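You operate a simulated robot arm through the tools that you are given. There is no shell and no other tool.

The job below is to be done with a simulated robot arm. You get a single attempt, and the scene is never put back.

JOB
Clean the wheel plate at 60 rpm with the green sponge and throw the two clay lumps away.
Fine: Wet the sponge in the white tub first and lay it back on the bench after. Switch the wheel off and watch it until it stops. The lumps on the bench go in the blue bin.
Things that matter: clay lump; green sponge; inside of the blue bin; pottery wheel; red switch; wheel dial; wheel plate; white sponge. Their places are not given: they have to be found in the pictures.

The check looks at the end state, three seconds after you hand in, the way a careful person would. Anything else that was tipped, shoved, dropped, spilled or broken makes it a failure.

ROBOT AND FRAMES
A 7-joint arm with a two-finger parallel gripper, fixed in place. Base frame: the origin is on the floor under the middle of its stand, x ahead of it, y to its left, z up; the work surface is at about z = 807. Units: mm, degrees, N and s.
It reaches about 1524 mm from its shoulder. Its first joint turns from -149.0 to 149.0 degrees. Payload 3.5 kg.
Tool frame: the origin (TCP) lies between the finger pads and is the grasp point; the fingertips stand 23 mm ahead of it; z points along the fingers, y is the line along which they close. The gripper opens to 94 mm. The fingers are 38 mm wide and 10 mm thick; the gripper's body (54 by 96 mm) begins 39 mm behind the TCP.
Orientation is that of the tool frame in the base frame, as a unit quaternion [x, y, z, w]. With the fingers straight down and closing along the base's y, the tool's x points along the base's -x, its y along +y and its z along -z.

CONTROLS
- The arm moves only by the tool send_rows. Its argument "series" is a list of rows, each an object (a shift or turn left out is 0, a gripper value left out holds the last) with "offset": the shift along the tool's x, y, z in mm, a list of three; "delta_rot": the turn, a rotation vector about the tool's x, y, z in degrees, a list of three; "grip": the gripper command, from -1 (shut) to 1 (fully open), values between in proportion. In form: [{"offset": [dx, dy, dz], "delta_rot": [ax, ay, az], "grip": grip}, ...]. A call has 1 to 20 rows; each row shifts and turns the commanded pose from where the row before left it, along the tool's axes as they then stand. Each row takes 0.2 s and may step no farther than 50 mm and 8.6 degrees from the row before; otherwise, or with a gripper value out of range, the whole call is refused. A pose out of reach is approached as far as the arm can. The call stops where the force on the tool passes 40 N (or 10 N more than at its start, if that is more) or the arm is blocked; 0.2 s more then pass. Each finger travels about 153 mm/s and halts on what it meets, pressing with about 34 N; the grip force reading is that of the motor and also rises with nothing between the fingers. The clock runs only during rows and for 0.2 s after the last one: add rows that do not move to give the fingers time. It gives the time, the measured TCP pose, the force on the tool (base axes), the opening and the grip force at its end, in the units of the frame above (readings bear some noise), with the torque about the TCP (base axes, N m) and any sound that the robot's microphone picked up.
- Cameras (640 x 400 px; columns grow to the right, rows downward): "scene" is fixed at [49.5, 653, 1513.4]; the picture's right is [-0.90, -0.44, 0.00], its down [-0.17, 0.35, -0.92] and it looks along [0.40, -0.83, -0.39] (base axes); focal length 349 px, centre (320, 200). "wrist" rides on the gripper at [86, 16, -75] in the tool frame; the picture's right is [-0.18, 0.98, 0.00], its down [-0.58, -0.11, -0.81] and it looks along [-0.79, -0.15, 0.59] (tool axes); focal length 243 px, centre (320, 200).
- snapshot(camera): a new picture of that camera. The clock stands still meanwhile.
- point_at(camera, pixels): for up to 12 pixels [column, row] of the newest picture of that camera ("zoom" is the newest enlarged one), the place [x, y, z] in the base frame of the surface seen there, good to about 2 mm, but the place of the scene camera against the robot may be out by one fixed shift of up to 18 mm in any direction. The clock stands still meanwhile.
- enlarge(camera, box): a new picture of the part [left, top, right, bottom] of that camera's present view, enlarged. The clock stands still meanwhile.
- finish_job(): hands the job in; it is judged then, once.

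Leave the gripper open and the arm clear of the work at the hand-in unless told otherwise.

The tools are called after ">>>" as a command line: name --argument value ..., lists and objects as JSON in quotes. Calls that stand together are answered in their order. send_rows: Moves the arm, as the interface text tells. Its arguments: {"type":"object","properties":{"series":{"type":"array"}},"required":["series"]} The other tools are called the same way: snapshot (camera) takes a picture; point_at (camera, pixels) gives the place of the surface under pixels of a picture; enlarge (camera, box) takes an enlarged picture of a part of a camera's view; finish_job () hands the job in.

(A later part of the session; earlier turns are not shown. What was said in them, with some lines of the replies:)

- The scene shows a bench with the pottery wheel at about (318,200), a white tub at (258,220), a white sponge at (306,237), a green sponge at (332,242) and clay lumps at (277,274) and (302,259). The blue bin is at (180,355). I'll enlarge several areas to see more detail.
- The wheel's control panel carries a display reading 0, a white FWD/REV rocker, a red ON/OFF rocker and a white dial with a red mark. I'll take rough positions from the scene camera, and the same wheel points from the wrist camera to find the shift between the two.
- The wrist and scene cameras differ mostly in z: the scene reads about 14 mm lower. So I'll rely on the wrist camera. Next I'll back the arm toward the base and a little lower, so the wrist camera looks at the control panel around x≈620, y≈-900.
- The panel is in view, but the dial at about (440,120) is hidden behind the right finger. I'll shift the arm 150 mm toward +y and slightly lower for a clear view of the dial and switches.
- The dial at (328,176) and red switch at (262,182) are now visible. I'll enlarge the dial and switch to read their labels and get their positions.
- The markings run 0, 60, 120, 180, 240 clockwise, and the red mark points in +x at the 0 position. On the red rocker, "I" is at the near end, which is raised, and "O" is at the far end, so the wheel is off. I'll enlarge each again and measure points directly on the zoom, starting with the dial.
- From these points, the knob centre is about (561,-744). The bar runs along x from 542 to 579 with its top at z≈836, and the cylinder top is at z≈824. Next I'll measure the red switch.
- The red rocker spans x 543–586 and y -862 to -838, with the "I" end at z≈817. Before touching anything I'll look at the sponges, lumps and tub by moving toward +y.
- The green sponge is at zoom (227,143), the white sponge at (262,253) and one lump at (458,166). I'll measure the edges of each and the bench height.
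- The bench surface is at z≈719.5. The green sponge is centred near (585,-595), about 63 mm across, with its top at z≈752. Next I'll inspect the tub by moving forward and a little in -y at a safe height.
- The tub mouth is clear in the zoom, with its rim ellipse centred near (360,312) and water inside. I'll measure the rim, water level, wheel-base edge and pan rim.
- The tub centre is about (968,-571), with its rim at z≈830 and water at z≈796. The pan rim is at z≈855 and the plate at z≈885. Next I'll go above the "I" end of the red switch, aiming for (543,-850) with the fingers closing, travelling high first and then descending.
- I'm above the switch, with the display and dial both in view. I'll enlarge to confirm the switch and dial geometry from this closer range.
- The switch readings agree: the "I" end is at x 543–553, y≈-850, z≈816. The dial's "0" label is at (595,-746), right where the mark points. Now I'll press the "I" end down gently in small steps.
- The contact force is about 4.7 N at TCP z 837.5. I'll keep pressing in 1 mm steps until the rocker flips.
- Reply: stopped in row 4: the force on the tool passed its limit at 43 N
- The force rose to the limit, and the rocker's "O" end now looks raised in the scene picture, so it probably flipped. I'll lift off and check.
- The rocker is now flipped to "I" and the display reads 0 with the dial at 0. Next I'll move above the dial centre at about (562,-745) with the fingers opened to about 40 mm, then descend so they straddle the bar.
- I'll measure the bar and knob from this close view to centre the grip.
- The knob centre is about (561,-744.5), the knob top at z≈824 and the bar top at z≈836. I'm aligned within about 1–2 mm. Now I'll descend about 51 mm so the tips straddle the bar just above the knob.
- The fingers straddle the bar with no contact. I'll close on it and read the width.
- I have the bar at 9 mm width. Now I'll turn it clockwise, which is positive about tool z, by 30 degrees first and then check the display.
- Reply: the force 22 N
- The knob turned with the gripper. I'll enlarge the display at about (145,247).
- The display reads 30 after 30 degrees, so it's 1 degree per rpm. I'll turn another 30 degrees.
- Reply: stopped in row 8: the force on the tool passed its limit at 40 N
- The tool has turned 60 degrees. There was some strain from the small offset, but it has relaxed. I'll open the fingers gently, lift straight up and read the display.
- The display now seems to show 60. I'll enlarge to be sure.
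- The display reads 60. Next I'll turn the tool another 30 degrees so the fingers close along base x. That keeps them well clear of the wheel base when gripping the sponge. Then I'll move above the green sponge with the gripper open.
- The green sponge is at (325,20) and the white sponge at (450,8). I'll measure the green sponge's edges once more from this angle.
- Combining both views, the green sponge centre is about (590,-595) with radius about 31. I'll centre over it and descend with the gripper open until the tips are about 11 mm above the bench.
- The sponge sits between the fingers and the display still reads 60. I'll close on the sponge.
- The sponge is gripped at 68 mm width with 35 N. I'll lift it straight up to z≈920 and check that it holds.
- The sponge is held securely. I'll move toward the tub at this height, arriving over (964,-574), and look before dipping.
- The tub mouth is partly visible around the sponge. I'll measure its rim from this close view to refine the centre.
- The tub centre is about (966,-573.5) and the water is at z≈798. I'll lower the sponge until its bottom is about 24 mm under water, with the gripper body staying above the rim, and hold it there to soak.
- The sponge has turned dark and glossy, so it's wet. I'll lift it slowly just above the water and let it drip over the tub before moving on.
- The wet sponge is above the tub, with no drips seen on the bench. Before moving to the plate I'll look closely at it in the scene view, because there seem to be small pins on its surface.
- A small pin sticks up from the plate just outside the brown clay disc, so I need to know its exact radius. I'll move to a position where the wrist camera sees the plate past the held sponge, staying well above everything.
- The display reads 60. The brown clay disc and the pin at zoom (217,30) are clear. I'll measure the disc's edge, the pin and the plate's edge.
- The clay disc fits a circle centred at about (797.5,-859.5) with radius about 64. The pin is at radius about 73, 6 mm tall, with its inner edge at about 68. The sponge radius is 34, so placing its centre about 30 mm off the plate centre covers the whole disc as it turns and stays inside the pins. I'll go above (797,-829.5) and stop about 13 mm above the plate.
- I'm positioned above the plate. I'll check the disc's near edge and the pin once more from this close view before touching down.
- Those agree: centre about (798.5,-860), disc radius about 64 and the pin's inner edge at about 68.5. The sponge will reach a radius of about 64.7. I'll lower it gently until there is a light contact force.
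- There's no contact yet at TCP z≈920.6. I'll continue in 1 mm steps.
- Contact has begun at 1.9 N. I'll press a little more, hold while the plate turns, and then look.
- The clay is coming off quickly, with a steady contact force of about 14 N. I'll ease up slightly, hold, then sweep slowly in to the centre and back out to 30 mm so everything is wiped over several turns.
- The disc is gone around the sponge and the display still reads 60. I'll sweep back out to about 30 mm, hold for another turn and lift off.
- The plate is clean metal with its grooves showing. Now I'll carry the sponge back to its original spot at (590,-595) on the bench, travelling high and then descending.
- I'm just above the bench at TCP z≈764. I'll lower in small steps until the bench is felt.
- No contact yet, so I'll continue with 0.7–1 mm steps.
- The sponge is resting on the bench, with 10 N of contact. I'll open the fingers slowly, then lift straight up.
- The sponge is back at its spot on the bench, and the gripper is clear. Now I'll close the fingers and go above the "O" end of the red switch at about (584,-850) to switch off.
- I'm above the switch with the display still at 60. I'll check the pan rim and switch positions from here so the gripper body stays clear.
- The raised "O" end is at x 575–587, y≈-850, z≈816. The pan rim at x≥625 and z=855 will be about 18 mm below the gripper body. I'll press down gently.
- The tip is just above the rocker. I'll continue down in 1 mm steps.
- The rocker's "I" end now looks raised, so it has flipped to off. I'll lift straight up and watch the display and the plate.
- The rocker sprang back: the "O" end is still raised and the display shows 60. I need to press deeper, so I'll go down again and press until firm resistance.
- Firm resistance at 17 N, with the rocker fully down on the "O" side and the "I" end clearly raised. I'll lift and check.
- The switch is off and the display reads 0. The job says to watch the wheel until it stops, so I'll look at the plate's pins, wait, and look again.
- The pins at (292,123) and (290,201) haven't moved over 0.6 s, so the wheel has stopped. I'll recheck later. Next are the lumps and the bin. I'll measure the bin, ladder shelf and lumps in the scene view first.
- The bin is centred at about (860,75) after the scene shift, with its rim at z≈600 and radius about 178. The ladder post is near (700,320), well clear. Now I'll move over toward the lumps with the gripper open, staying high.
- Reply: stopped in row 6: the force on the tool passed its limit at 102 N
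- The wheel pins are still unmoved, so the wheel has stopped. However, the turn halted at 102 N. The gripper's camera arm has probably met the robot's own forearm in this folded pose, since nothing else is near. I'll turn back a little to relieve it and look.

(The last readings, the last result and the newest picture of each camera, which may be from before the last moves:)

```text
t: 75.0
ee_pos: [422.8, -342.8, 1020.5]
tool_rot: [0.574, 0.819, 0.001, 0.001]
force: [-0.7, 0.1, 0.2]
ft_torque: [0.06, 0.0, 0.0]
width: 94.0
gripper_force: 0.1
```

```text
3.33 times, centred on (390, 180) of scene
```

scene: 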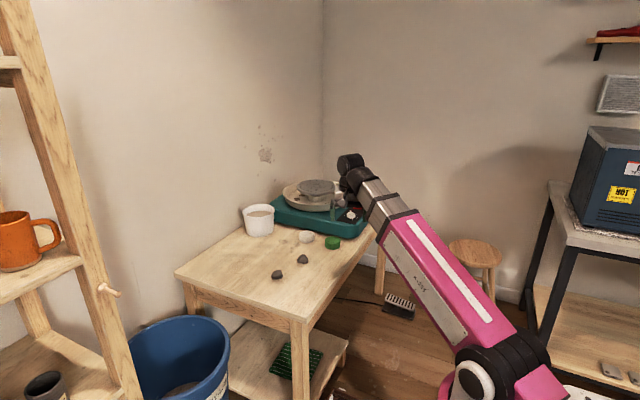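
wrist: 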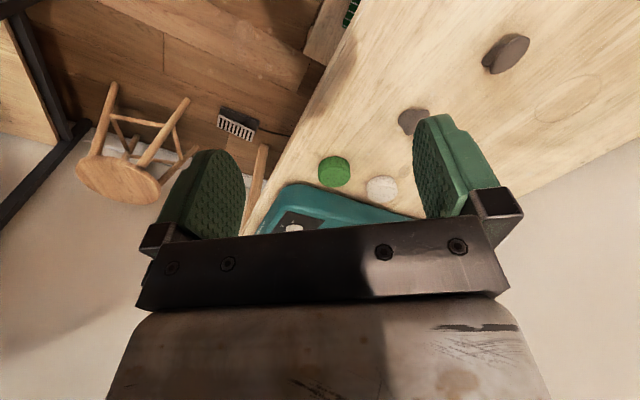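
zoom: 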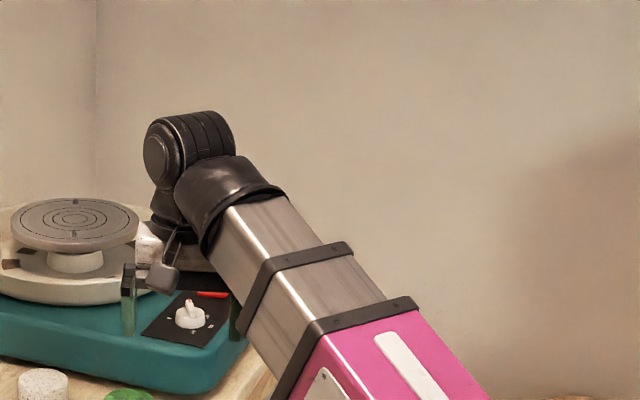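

The force is back to zero, so it was only the camera arm touching the robot's own forearm. I'll return to the 90-degree orientation, which keeps the camera away from the forearm, and move out over the lumps.

>>> send_rows --series '[{"delta_rot": [0, 0, 7]}, {"delta_rot": [0, 0, 7]}, {"delta_rot": [0, 0, 6]}, {"offset": [0, 45, 10]}, {"offset": [0, 45, 15]}, {"offset": [0, 45, 15]}, {"offset": [0, 45, 20]}, {"offset": [-3, 45, 20]}, {"offset": [-3, 7, 10]}, {"offset": [0, 0, 0]}]'

>>> snapshot --camera "wrist"

>>> snapshot --camera "scene"

```text
t: 77.2
ee_pos: [655.8, -350.3, 929.3]
tool_rot: [0.707, 0.707, 0.002, 0.001]
force: [0.3, 0.9, -0.5]
ft_torque: [0.0, 0.02, 0.0]
width: 94.2
gripper_force: 0.0
```

```text
taken
```

wrist: 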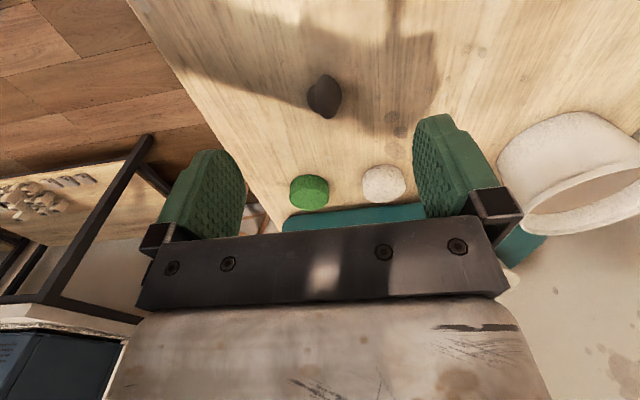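

```text
taken
```

scene: 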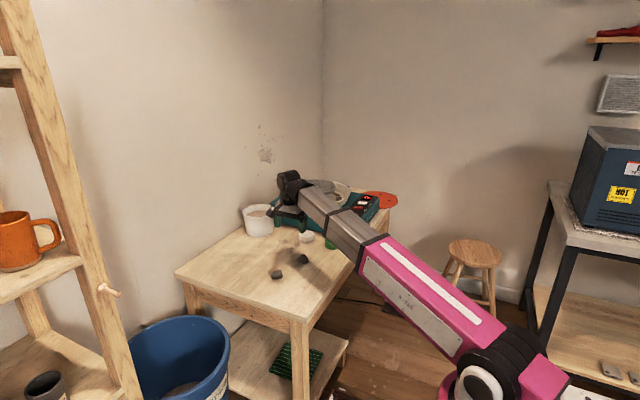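

The first lump is at (325,96) in the wrist view. I'll enlarge and measure it.

>>> enlarge --camera "wrist" --box '[280, 60, 370, 135]'

>>> point_at --camera "zoom" --pixels '[[320, 200], [240, 200], [400, 170], [300, 130], [300, 270], [350, 110], [370, 230], [345, 180], [280, 160], [320, 290], [410, 150], [230, 230]]'

```text
5.33 times, centred on (325, 98) of wrist
```

zoom: 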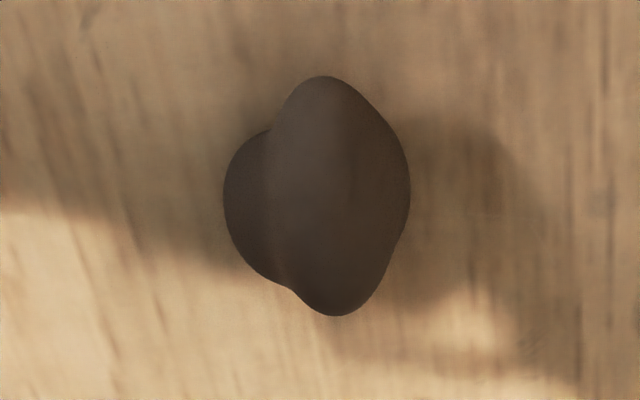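

```text
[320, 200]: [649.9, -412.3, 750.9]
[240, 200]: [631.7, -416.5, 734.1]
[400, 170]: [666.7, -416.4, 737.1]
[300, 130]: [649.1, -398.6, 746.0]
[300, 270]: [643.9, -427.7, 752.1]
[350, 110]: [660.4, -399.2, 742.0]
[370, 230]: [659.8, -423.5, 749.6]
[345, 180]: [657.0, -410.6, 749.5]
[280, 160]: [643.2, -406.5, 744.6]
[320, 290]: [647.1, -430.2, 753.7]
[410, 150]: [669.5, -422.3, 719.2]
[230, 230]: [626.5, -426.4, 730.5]
```

The lump spans about x 627–668 and y -438 to -395, with its top at z≈754. I'll centre at (648,-416), descend with the gripper open to fingertips at z≈724, and look before closing.

>>> send_rows --series '[{"offset": [-33, -3.5, 0]}, {"offset": [-33, -3.5, 0]}, {"offset": [0, 0, 40]}, {"offset": [0, 0, 40]}, {"offset": [0, 0, 40]}, {"offset": [0, 0, 30]}, {"offset": [0, 0, 18]}, {"offset": [0, 0, 10]}, {"offset": [0, 0, 4]}, {"offset": [0, 0, 0]}]'

>>> snapshot --camera "wrist"

```text
t: 79.3
ee_pos: [647.9, -414.3, 749.2]
tool_rot: [0.707, 0.707, 0.001, 0.001]
force: [-0.5, -0.6, 0.2]
ft_torque: [-0.02, -0.01, -0.01]
width: 93.9
gripper_force: 0.0
```

```text
taken
```

wrist: 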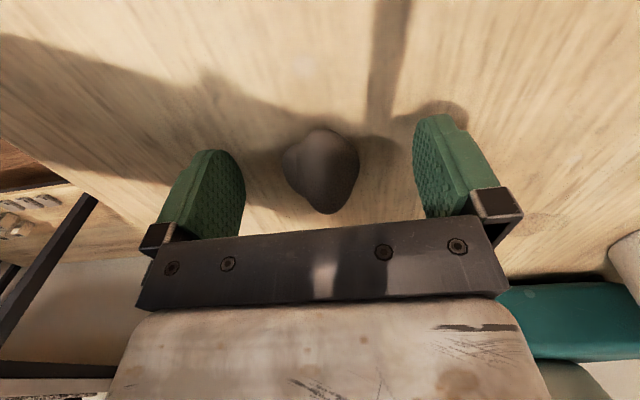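

The lump is centred between the fingers at (320,170). I'll close on it.

>>> send_rows --series '[{"offset": [0, 0, 0], "grip": 0.3}, {"offset": [0, 0, 0], "grip": -0.1}, {"offset": [0, 0, 0], "grip": -0.5}, {"offset": [0, 0, 0], "grip": -1}, {"offset": [0, 0, 0]}, {"offset": [0, 0, 0]}]'

>>> snapshot --camera "wrist"

```text
t: 80.8
ee_pos: [649.3, -414.0, 748.8]
tool_rot: [0.707, 0.707, 0.002, 0.001]
force: [-0.8, -0.9, 1.3]
ft_torque: [-0.03, 0.01, 0.04]
width: 43.2
gripper_force: 33.7
```

```text
taken
```

wrist: 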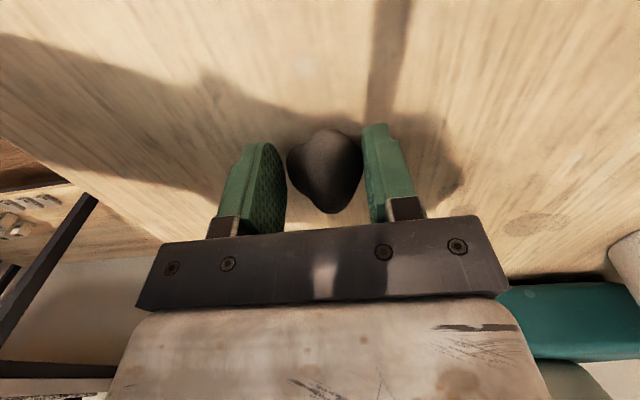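

The lump is gripped at 43 mm width with 34 N. I'll lift it gently and check the hold.

>>> send_rows --series '[{"offset": [0, 0, -5]}, {"offset": [0, 0, -15]}, {"offset": [0, 0, -30]}, {"offset": [0, 0, -40]}, {"offset": [0, 0, -45]}, {"offset": [0, 0, -45]}, {"offset": [0, 0, 0]}]'

>>> snapshot --camera "wrist"

```text
t: 82.3
ee_pos: [648.9, -415.5, 930.2]
tool_rot: [0.708, 0.707, 0.003, 0.001]
force: [-1.2, 0.9, -0.6]
ft_torque: [-0.02, 0.03, -0.01]
width: 43.2
gripper_force: 34.4
```

```text
taken
```

wrist: 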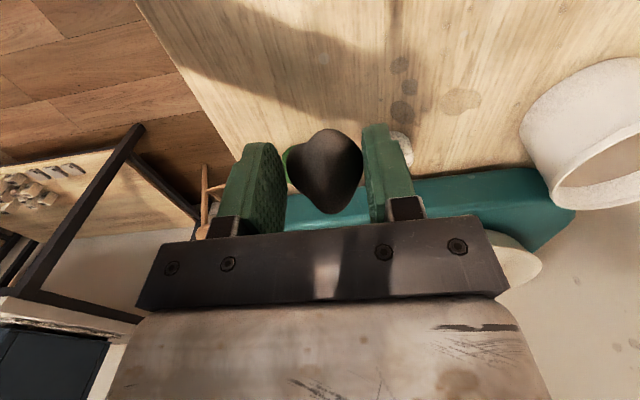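

The lump is held. I'll carry it at z≈930 toward the bin, arriving over about (860,75), and look from there.

>>> send_rows --series '[{"offset": [44.6, 19.3, 0]}, {"offset": [44.6, 19.3, 0]}, {"offset": [44.6, 19.3, 0]}, {"offset": [44.6, 19.3, 0]}, {"offset": [44.6, 19.3, 0]}, {"offset": [44.6, 19.3, 0]}, {"offset": [44.6, 19.3, 0]}, {"offset": [44.6, 19.3, 0]}, {"offset": [44.6, 19.3, 0]}, {"offset": [44.6, 19.3, 0]}, {"offset": [44.6, 19.3, 0]}, {"offset": [0, 0, 0]}]'

>>> snapshot --camera "wrist"

>>> snapshot --camera "scene"

```text
t: 85.0
ee_pos: [860.5, 77.7, 931.1]
tool_rot: [0.707, 0.708, 0.001, 0.001]
force: [0.4, -0.2, -0.7]
ft_torque: [0.03, 0.02, 0.02]
width: 43.0
gripper_force: 34.4
```

```text
taken
```

wrist: 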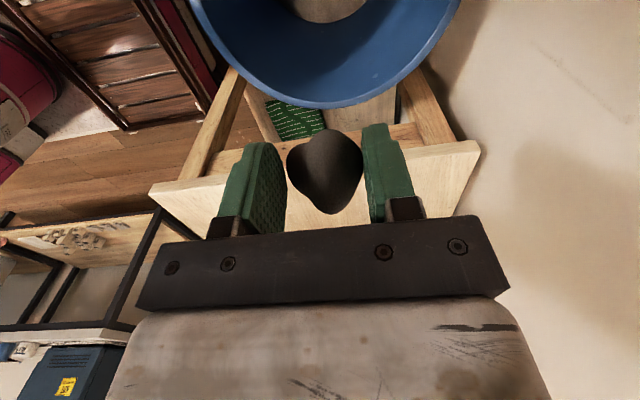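

```text
taken
```

scene: 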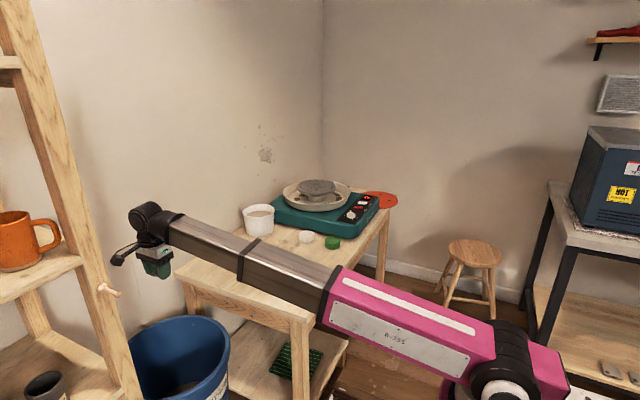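

I'll measure the bin rim from this view to confirm where I am over it.

>>> point_at --camera "wrist" --pixels '[[198, 20], [225, 65], [260, 92], [327, 106], [395, 83], [430, 50], [455, 10], [327, 95], [330, 5], [300, 40], [225, 30], [425, 20]]'

```text
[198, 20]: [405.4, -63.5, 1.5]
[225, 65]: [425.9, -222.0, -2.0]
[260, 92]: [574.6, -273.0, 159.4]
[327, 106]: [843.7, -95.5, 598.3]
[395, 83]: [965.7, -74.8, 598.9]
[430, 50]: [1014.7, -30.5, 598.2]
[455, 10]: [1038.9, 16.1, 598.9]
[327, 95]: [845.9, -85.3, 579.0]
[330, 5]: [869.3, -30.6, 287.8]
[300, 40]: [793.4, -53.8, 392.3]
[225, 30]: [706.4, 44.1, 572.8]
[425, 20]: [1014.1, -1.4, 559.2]
```

The bin centre is about (873,80) with its rim at z≈598.5, and I'm well inside it. I'll shift 10 mm in x and lower the lump to just below the rim before letting go.

>>> send_rows --series '[{"offset": [2, 10, 40]}, {"offset": [0, 0, 45]}, {"offset": [0, 0, 45]}, {"offset": [0, 0, 45]}, {"offset": [0, 0, 45]}, {"offset": [0, 0, 45]}, {"offset": [0, 0, 45]}, {"offset": [0, 0, 40]}, {"offset": [0, 0, 20]}, {"offset": [0, 0, 0]}]'

>>> snapshot --camera "wrist"

>>> snapshot --camera "scene"

```text
t: 87.2
ee_pos: [874.2, 78.5, 560.7]
tool_rot: [0.707, 0.707, 0.002, 0.0]
force: [1.0, 0.0, -1.9]
ft_torque: [-0.01, 0.01, 0.0]
width: 43.1
gripper_force: 33.8
```

```text
taken
```

wrist: 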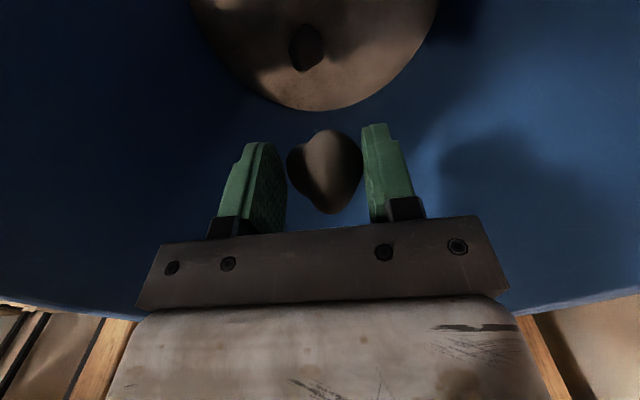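

```text
taken
```

scene: 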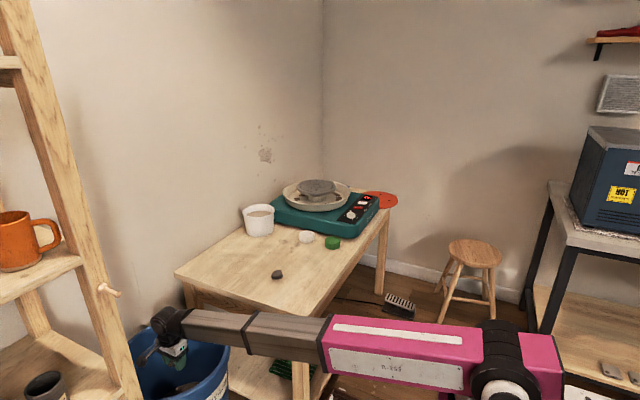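

The gripper and lump are well inside the bin opening. I'll open to drop the lump, then rise straight up.

>>> send_rows --series '[{"offset": [0, 0, 0], "grip": 0}, {"offset": [0, 0, 0], "grip": 0.6}, {"offset": [0, 0, 0], "grip": 1}, {"offset": [0, 0, 0]}, {"offset": [0, 0, 0]}, {"offset": [0, 0, 0]}]'

>>> snapshot --camera "wrist"

```text
t: 88.5
ee_pos: [874.2, 78.1, 561.8]
tool_rot: [0.707, 0.707, 0.003, 0.0]
force: [0.2, 0.2, -0.6]
ft_torque: [-0.02, 0.02, 0.01]
width: 93.9
gripper_force: 0.1
```

```text
taken
```

wrist: 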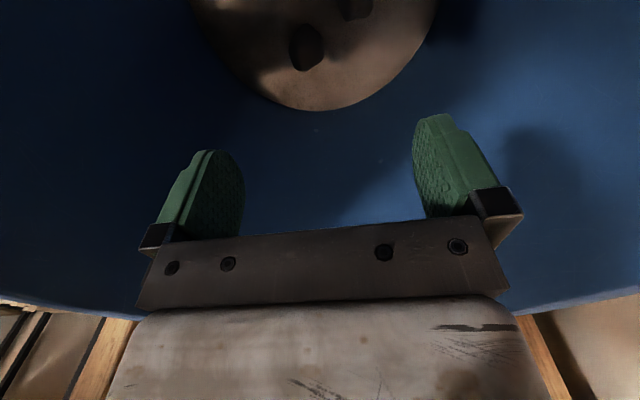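

The lump has dropped into the bin, visible at (355,5) beside an older one already there. I'll rise straight out and move to view the second lump near (672,-275).

>>> send_rows --series '[{"offset": [0, 0, -46]}, {"offset": [0, 0, -46]}, {"offset": [0, 0, -46]}, {"offset": [0, 0, -46]}, {"offset": [0, 0, -46]}, {"offset": [0, 0, -46]}, {"offset": [0, 0, -46]}, {"offset": [0, 0, -48]}, {"offset": [-40, -28.5, 0]}, {"offset": [-40, -28.5, 0]}, {"offset": [-40, -28.5, 0]}, {"offset": [-40, -28.5, 0]}, {"offset": [-40, -28.5, 0]}, {"offset": [-40, -28.5, 0]}, {"offset": [-40, -28.5, 0]}, {"offset": [0, 0, 0]}]'

>>> snapshot --camera "wrist"

>>> enlarge --camera "scene" --box '[110, 290, 260, 400]'

```text
t: 92.0
ee_pos: [671.4, -201.4, 930.8]
tool_rot: [0.707, 0.707, 0.001, 0.0]
force: [-0.5, -0.6, -0.4]
ft_torque: [0.01, 0.01, 0.03]
width: 94.2
gripper_force: 0.0
```

```text
taken
```

wrist: 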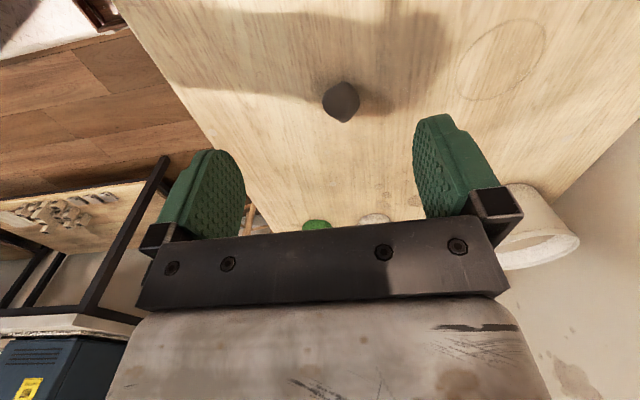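

```text
3.64 times, centred on (185, 345) of scene
```

zoom: 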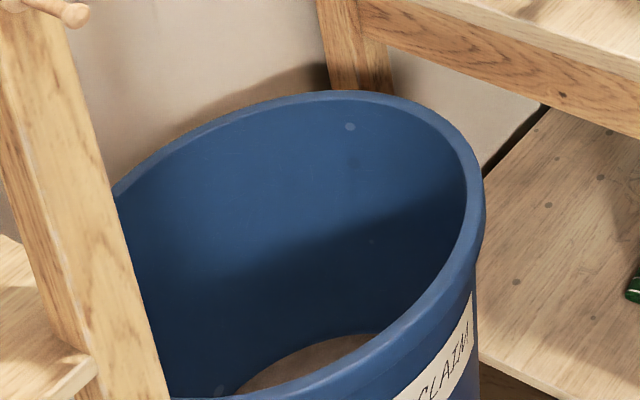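

The second lump is at (341,101) in the wrist view. I'll enlarge and measure it.

>>> enlarge --camera "wrist" --box '[296, 62, 386, 137]'

>>> point_at --camera "zoom" --pixels '[[320, 200], [240, 200], [400, 190], [300, 110], [300, 290], [350, 110], [380, 240], [345, 180], [270, 150], [320, 300], [270, 250], [390, 140]]'

```text
5.33 times, centred on (341, 100) of wrist
```

zoom: 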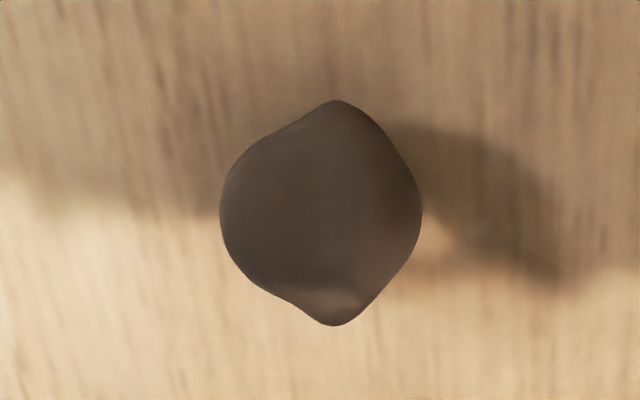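

```text
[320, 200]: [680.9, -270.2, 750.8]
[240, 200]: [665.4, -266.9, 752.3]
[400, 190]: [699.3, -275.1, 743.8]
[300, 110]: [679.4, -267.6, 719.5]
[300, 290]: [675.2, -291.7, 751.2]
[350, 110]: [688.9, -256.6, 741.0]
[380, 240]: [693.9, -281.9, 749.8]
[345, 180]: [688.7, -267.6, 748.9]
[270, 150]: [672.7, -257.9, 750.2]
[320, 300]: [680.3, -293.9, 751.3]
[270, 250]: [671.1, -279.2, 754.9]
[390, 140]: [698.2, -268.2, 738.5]
```

The second lump spans about x 661–703 and y -299 to -252, with its top at z≈755, so its centre is about (682,-275). I'll centre on it and descend.

>>> send_rows --series '[{"offset": [-36.7, 5, 0]}, {"offset": [-36.7, 5, 0]}, {"offset": [0, 0, 40]}, {"offset": [0, 0, 40]}, {"offset": [0, 0, 40]}, {"offset": [0, 0, 30]}, {"offset": [0, 0, 17]}, {"offset": [0, 0, 10]}, {"offset": [0, 0, 4]}, {"offset": [0, 0, 0]}]'

>>> snapshot --camera "wrist"

```text
t: 94.2
ee_pos: [682.8, -274.1, 750.2]
tool_rot: [0.708, 0.707, 0.003, 0.0]
force: [-0.9, -0.5, 0.2]
ft_torque: [0.02, 0.01, 0.0]
width: 94.1
gripper_force: 0.0
```

```text
taken
```

wrist: 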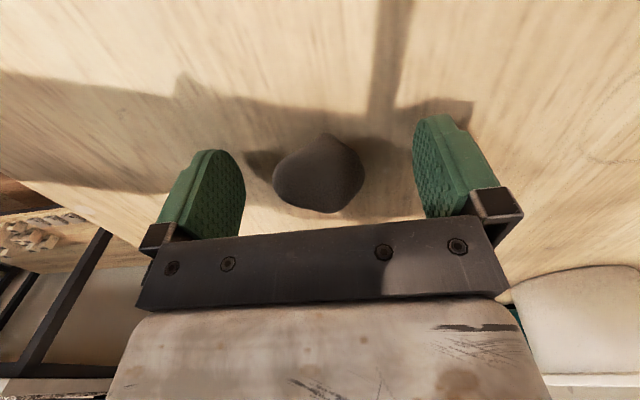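

The lump sits between the fingers at (320,172). I'll close on it.

>>> send_rows --series '[{"offset": [0, 0, 0], "grip": 0.3}, {"offset": [0, 0, 0], "grip": 0}, {"offset": [0, 0, 0], "grip": -0.4}, {"offset": [0, 0, 0], "grip": -1}, {"offset": [0, 0, 0]}, {"offset": [0, 0, 0]}]'

>>> snapshot --camera "wrist"

```text
t: 95.5
ee_pos: [682.5, -274.4, 749.5]
tool_rot: [0.707, 0.707, 0.002, 0.0]
force: [-0.7, -1.2, -0.4]
ft_torque: [0.01, -0.02, 0.0]
width: 43.2
gripper_force: 33.9
```

```text
taken
```

wrist: 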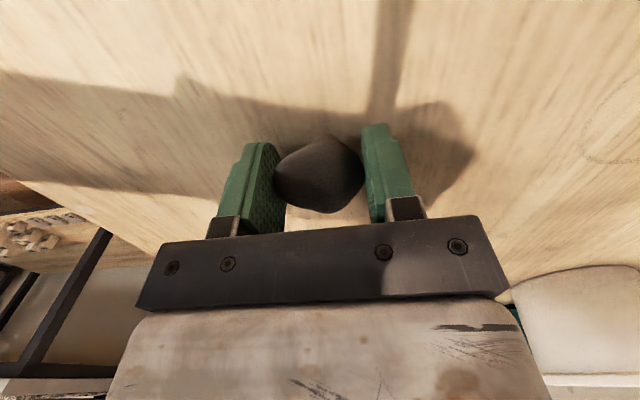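

Gripped at 43 mm. I'll lift gently and check the hold.

>>> send_rows --series '[{"offset": [0, 0, -5]}, {"offset": [0, 0, -15]}, {"offset": [0, 0, -30]}, {"offset": [0, 0, -40]}, {"offset": [0, 0, -45]}, {"offset": [0, 0, -45]}, {"offset": [0, 0, 0]}]'

>>> snapshot --camera "wrist"

```text
t: 97.2
ee_pos: [679.5, -272.2, 932.6]
tool_rot: [0.707, 0.707, 0.002, 0.001]
force: [-0.1, 0.1, -0.3]
ft_torque: [-0.02, 0.0, -0.02]
width: 43.0
gripper_force: 34.2
```

```text
taken
```

wrist: 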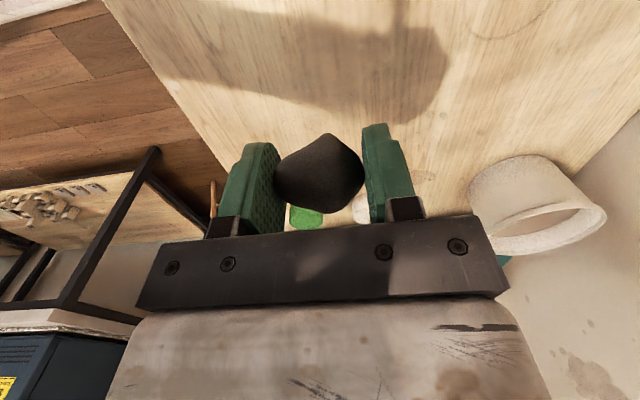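

The lump is held. I'll carry it over the bin centre at the same height and then lower it inside as before.

>>> send_rows --series '[{"offset": [39.2, 21.2, 0]}, {"offset": [39.2, 21.2, 0]}, {"offset": [39.2, 21.2, 0]}, {"offset": [39.2, 21.2, 0]}, {"offset": [39.2, 21.2, 0]}, {"offset": [39.2, 21.2, 0]}, {"offset": [39.2, 21.2, 0]}, {"offset": [39.2, 21.2, 0]}, {"offset": [39.2, 21.2, 0]}, {"offset": [0, 0, 0]}]'

>>> snapshot --camera "wrist"

```text
t: 99.3
ee_pos: [873.1, 79.5, 929.6]
tool_rot: [0.707, 0.707, 0.002, 0.001]
force: [-0.7, 0.4, -0.8]
ft_torque: [0.01, 0.01, 0.03]
width: 43.5
gripper_force: 34.3
```

```text
taken
```

wrist: 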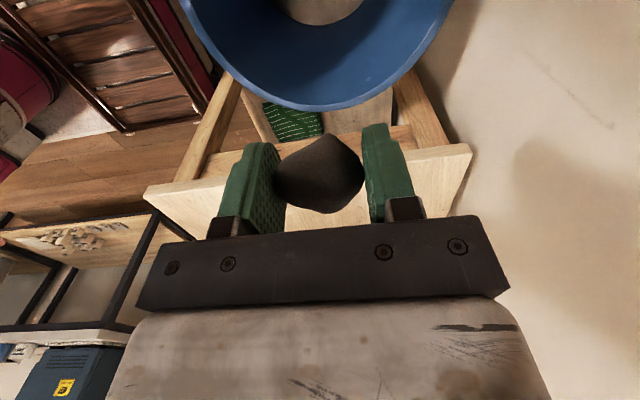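

I'm over the bin centre at (873,79.5). I'll lower into the bin and release.

>>> send_rows --series '[{"offset": [0, 0, 40]}, {"offset": [0, 0, 45]}, {"offset": [0, 0, 45]}, {"offset": [0, 0, 45]}, {"offset": [0, 0, 45]}, {"offset": [0, 0, 45]}, {"offset": [0, 0, 45]}, {"offset": [0, 0, 40]}, {"offset": [0, 0, 20]}, {"offset": [0, 0, 0]}, {"offset": [0, 0, 0], "grip": 0}, {"offset": [0, 0, 0], "grip": 0.6}, {"offset": [0, 0, 0], "grip": 1}, {"offset": [0, 0, 0]}, {"offset": [0, 0, 0]}, {"offset": [0, 0, 0]}]'

>>> snapshot --camera "wrist"

```text
t: 102.8
ee_pos: [874.1, 77.4, 560.0]
tool_rot: [0.707, 0.707, 0.001, 0.001]
force: [0.8, -1.1, 0.3]
ft_torque: [-0.01, 0.0, -0.01]
width: 94.1
gripper_force: 0.1
```

```text
taken
```

wrist: 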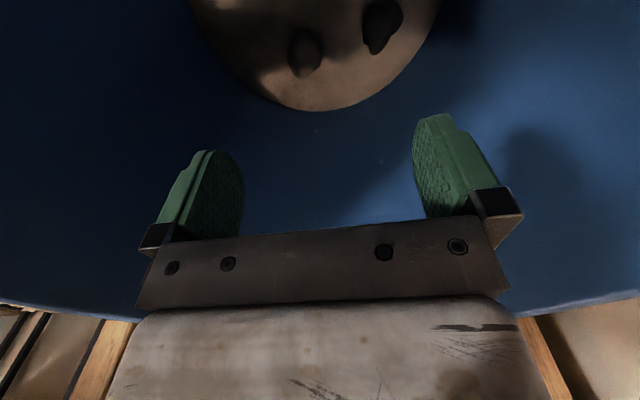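

It has released. I'll rise straight out and go higher to look back into the bin.

>>> send_rows --series '[{"offset": [0, 0, -46]}, {"offset": [0, 0, -46]}, {"offset": [0, 0, -46]}, {"offset": [0, 0, -46]}, {"offset": [0, 0, -46]}, {"offset": [0, 0, -46]}, {"offset": [0, 0, -46]}, {"offset": [0, 0, -48]}, {"offset": [0, 0, 0]}]'

>>> snapshot --camera "wrist"

>>> snapshot --camera "scene"

```text
t: 104.8
ee_pos: [872.5, 77.3, 931.3]
tool_rot: [0.707, 0.707, 0.001, 0.0]
force: [-1.1, 0.4, -0.3]
ft_torque: [-0.03, -0.01, -0.01]
width: 93.8
gripper_force: 0.1
```

```text
taken
```

wrist: 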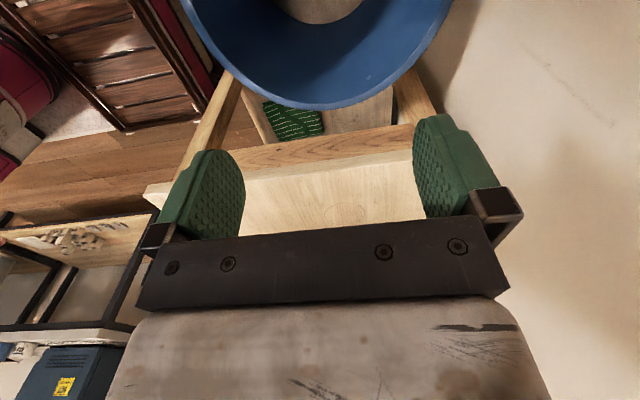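

```text
taken
```

scene: 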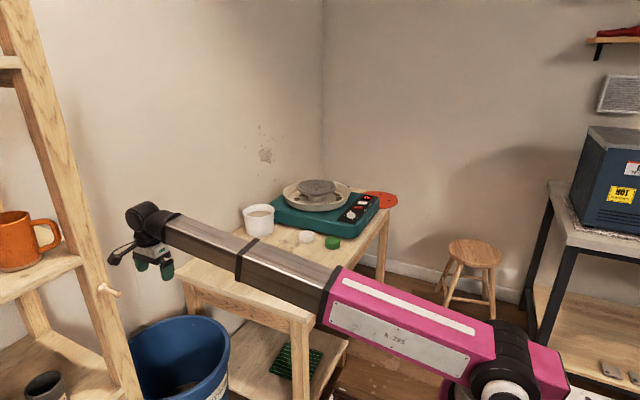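

The bench is now free of lumps. I'll raise the arm clear of everything and do a final check of the wheel, switch, sponge and bin.

>>> send_rows --series '[{"offset": [0, 0, -45]}, {"offset": [0, 0, -45]}, {"offset": [0, 0, -45]}, {"offset": [-40, -15, -10]}, {"offset": [-40, -15, -10]}, {"offset": [-40, -15, -10]}, {"offset": [-40, -15, 0]}, {"offset": [-40, -15, 0]}, {"offset": [0, 0, 0]}]'

>>> snapshot --camera "scene"

>>> enlarge --camera "scene" --box '[110, 290, 260, 400]'

>>> enlarge --camera "scene" --box '[230, 160, 410, 290]'

>>> enlarge --camera "scene" --box '[330, 180, 390, 230]'

>>> snapshot --camera "wrist"

```text
t: 106.8
ee_pos: [799.7, -123.9, 1094.5]
tool_rot: [0.707, 0.707, 0.001, 0.001]
force: [-0.2, 0.4, 0.0]
ft_torque: [0.01, 0.04, -0.02]
width: 94.1
gripper_force: 0.0
```

```text
taken
```

scene: 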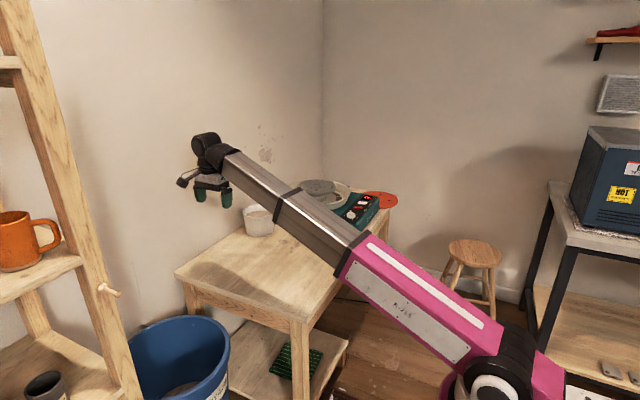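

```text
3.64 times, centred on (185, 345) of scene
```

zoom: 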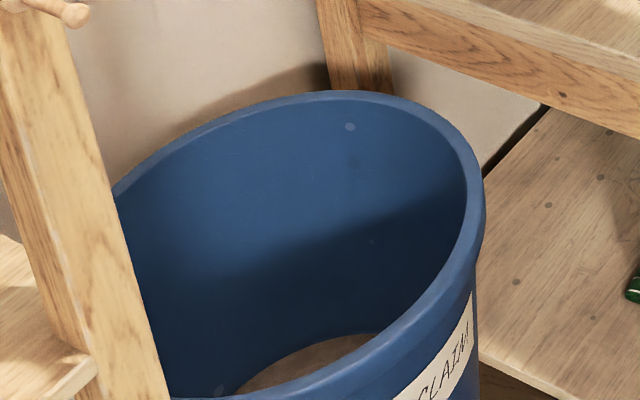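

```text
3.08 times, centred on (320, 225) of scene
```

zoom: 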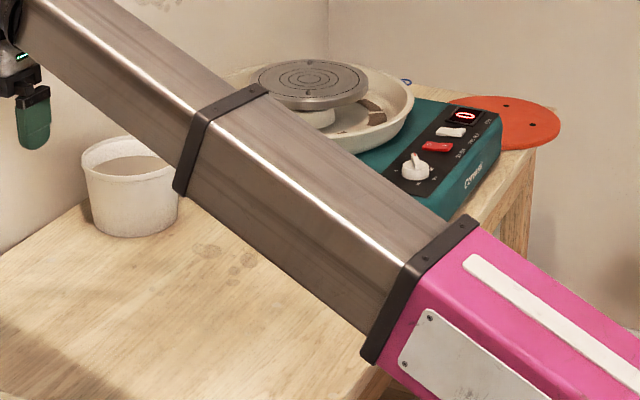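

```text
8.00 times, centred on (360, 205) of scene
```

zoom: 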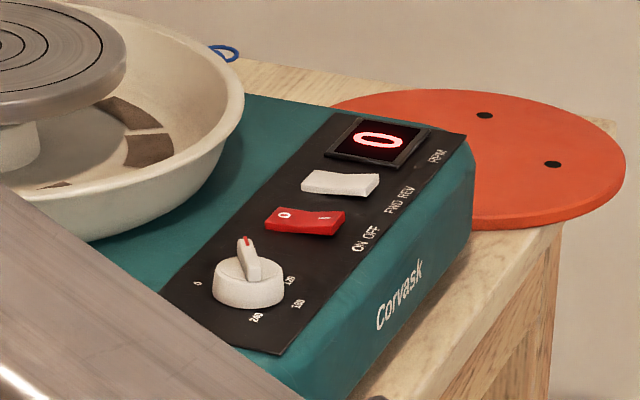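

```text
taken
```

wrist: 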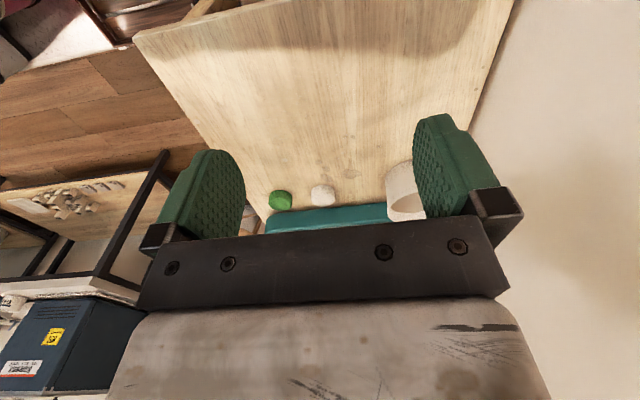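

The switch is off, the display shows 0, the plate is clean, and both sponges and the tub are in place. I want to confirm both lumps really lie in the bin. I'll go back high above it and tilt the wrist so the camera looks down inside.

>>> send_rows --series '[{"offset": [41, 15, 0]}, {"offset": [41, 15, 0]}, {"offset": [41, 15, 0]}, {"offset": [41, 15, 0]}, {"offset": [40, 15, 0]}, {"delta_rot": [0, 7, 0]}, {"delta_rot": [0, 7, 0]}, {"delta_rot": [0, 7, 0]}, {"delta_rot": [0, 7, 0]}, {"delta_rot": [0, 7, 0]}, {"offset": [0, 0, 0]}]'

>>> snapshot --camera "wrist"

>>> enlarge --camera "wrist" --box '[240, 40, 420, 200]'

>>> enlarge --camera "scene" --box '[230, 160, 410, 290]'

```text
t: 109.2
ee_pos: [872.2, 81.7, 1094.7]
tool_rot: [0.674, 0.674, 0.215, -0.212]
force: [-0.5, 0.0, -0.4]
ft_torque: [0.02, 0.01, 0.04]
width: 94.1
gripper_force: 0.1
```

```text
taken
```

wrist: 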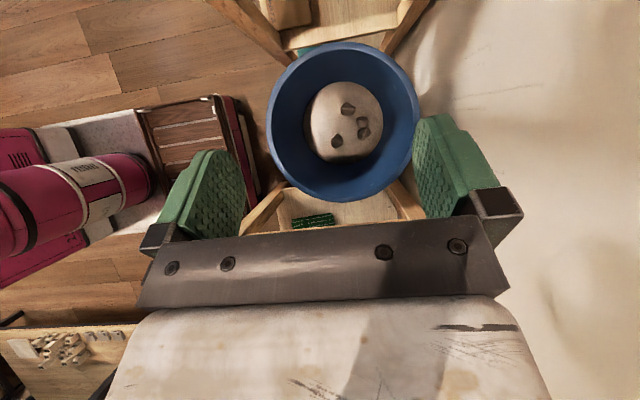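

```text
2.50 times, centred on (330, 120) of wrist
```

zoom: 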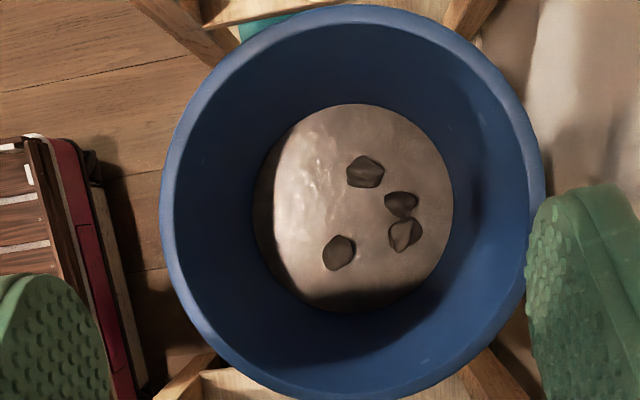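

```text
3.08 times, centred on (320, 225) of scene
```

zoom: 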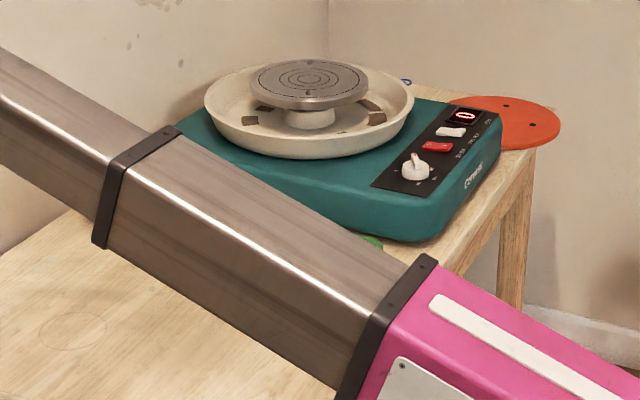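

The bin holds four lumps: two older ones and the two I dropped. I'll level the wrist again, park high and clear, and take one last look at the plate.

>>> send_rows --series '[{"delta_rot": [0, -7, 0]}, {"delta_rot": [0, -7, 0]}, {"delta_rot": [0, -7, 0]}, {"delta_rot": [0, -7, 0]}, {"delta_rot": [0, -7, 0]}, {"offset": [-30, -20, -20]}, {"offset": [-30, -20, -20]}, {"offset": [0, 0, 0]}, {"offset": [0, 0, 0]}]'

>>> enlarge --camera "scene" --box '[280, 165, 360, 215]'

>>> snapshot --camera "scene"

>>> snapshot --camera "wrist"

```text
t: 111.2
ee_pos: [831.0, 20.1, 1134.6]
tool_rot: [0.707, 0.707, 0.002, 0.0]
force: [0.7, -0.8, 0.4]
ft_torque: [0.03, -0.04, 0.02]
width: 94.1
gripper_force: 0.0
```

```text
8.00 times, centred on (320, 190) of scene
```

zoom: 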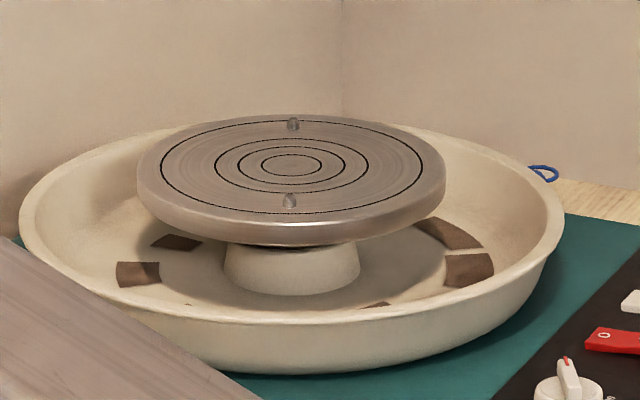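

```text
taken
```

scene: 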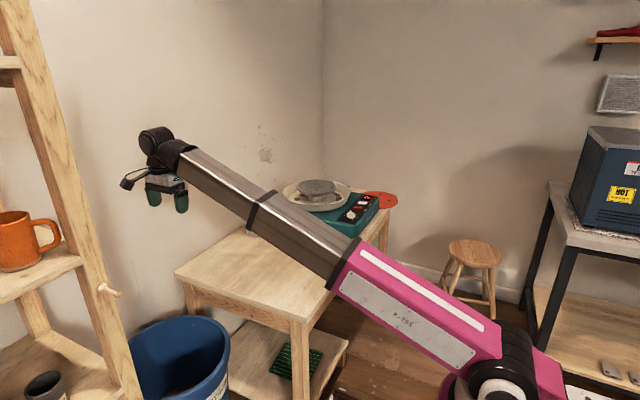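

```text
taken
```

wrist: 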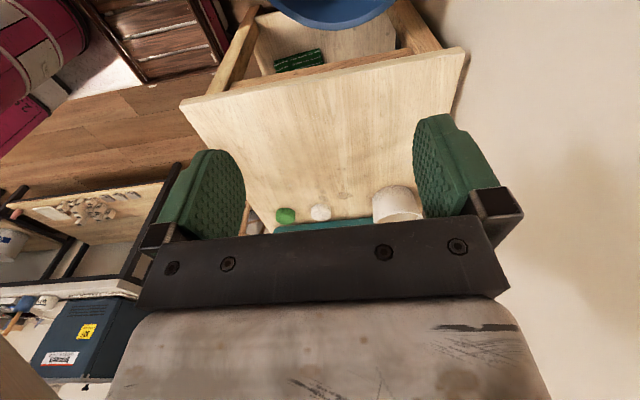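

The plate is clean and still, with its pins exactly where they were. The switch is off, the display reads 0 and the green sponge is back on the bench. The white sponge and tub are undisturbed, both lumps are in the blue bin, and the gripper is open and clear. I'm handing the job in.

>>> finish_job

```text
The job is handed in.
```

The wheel plate is clean, both clay lumps are in the blue bin, and I've handed the job in. I don't have the check's result yet.

- **Cleaning:** I wetted the green sponge in the white tub and let it drip. Then I held it on the plate with the display at 60 rpm until the clay disc was gone.
- **Sponge:** it is back on the bench where it started.
- **Wheel:** it is switched off. My first press on the switch sprang back, so I pressed again; the display then read 0. The plate's pins stayed in the same place in every later look, so it has stopped. The dial is still set at 60.
- **Lumps:** a look down into the bin showed four lumps. I take two of them to be older ones, though I clearly saw only one before my drops.

Between jobs the gripper's camera arm bumped the robot's own forearm, about 102 N. I backed off and the force returned to zero. I saw nothing else disturbed.

The arm is parked high with the gripper open.
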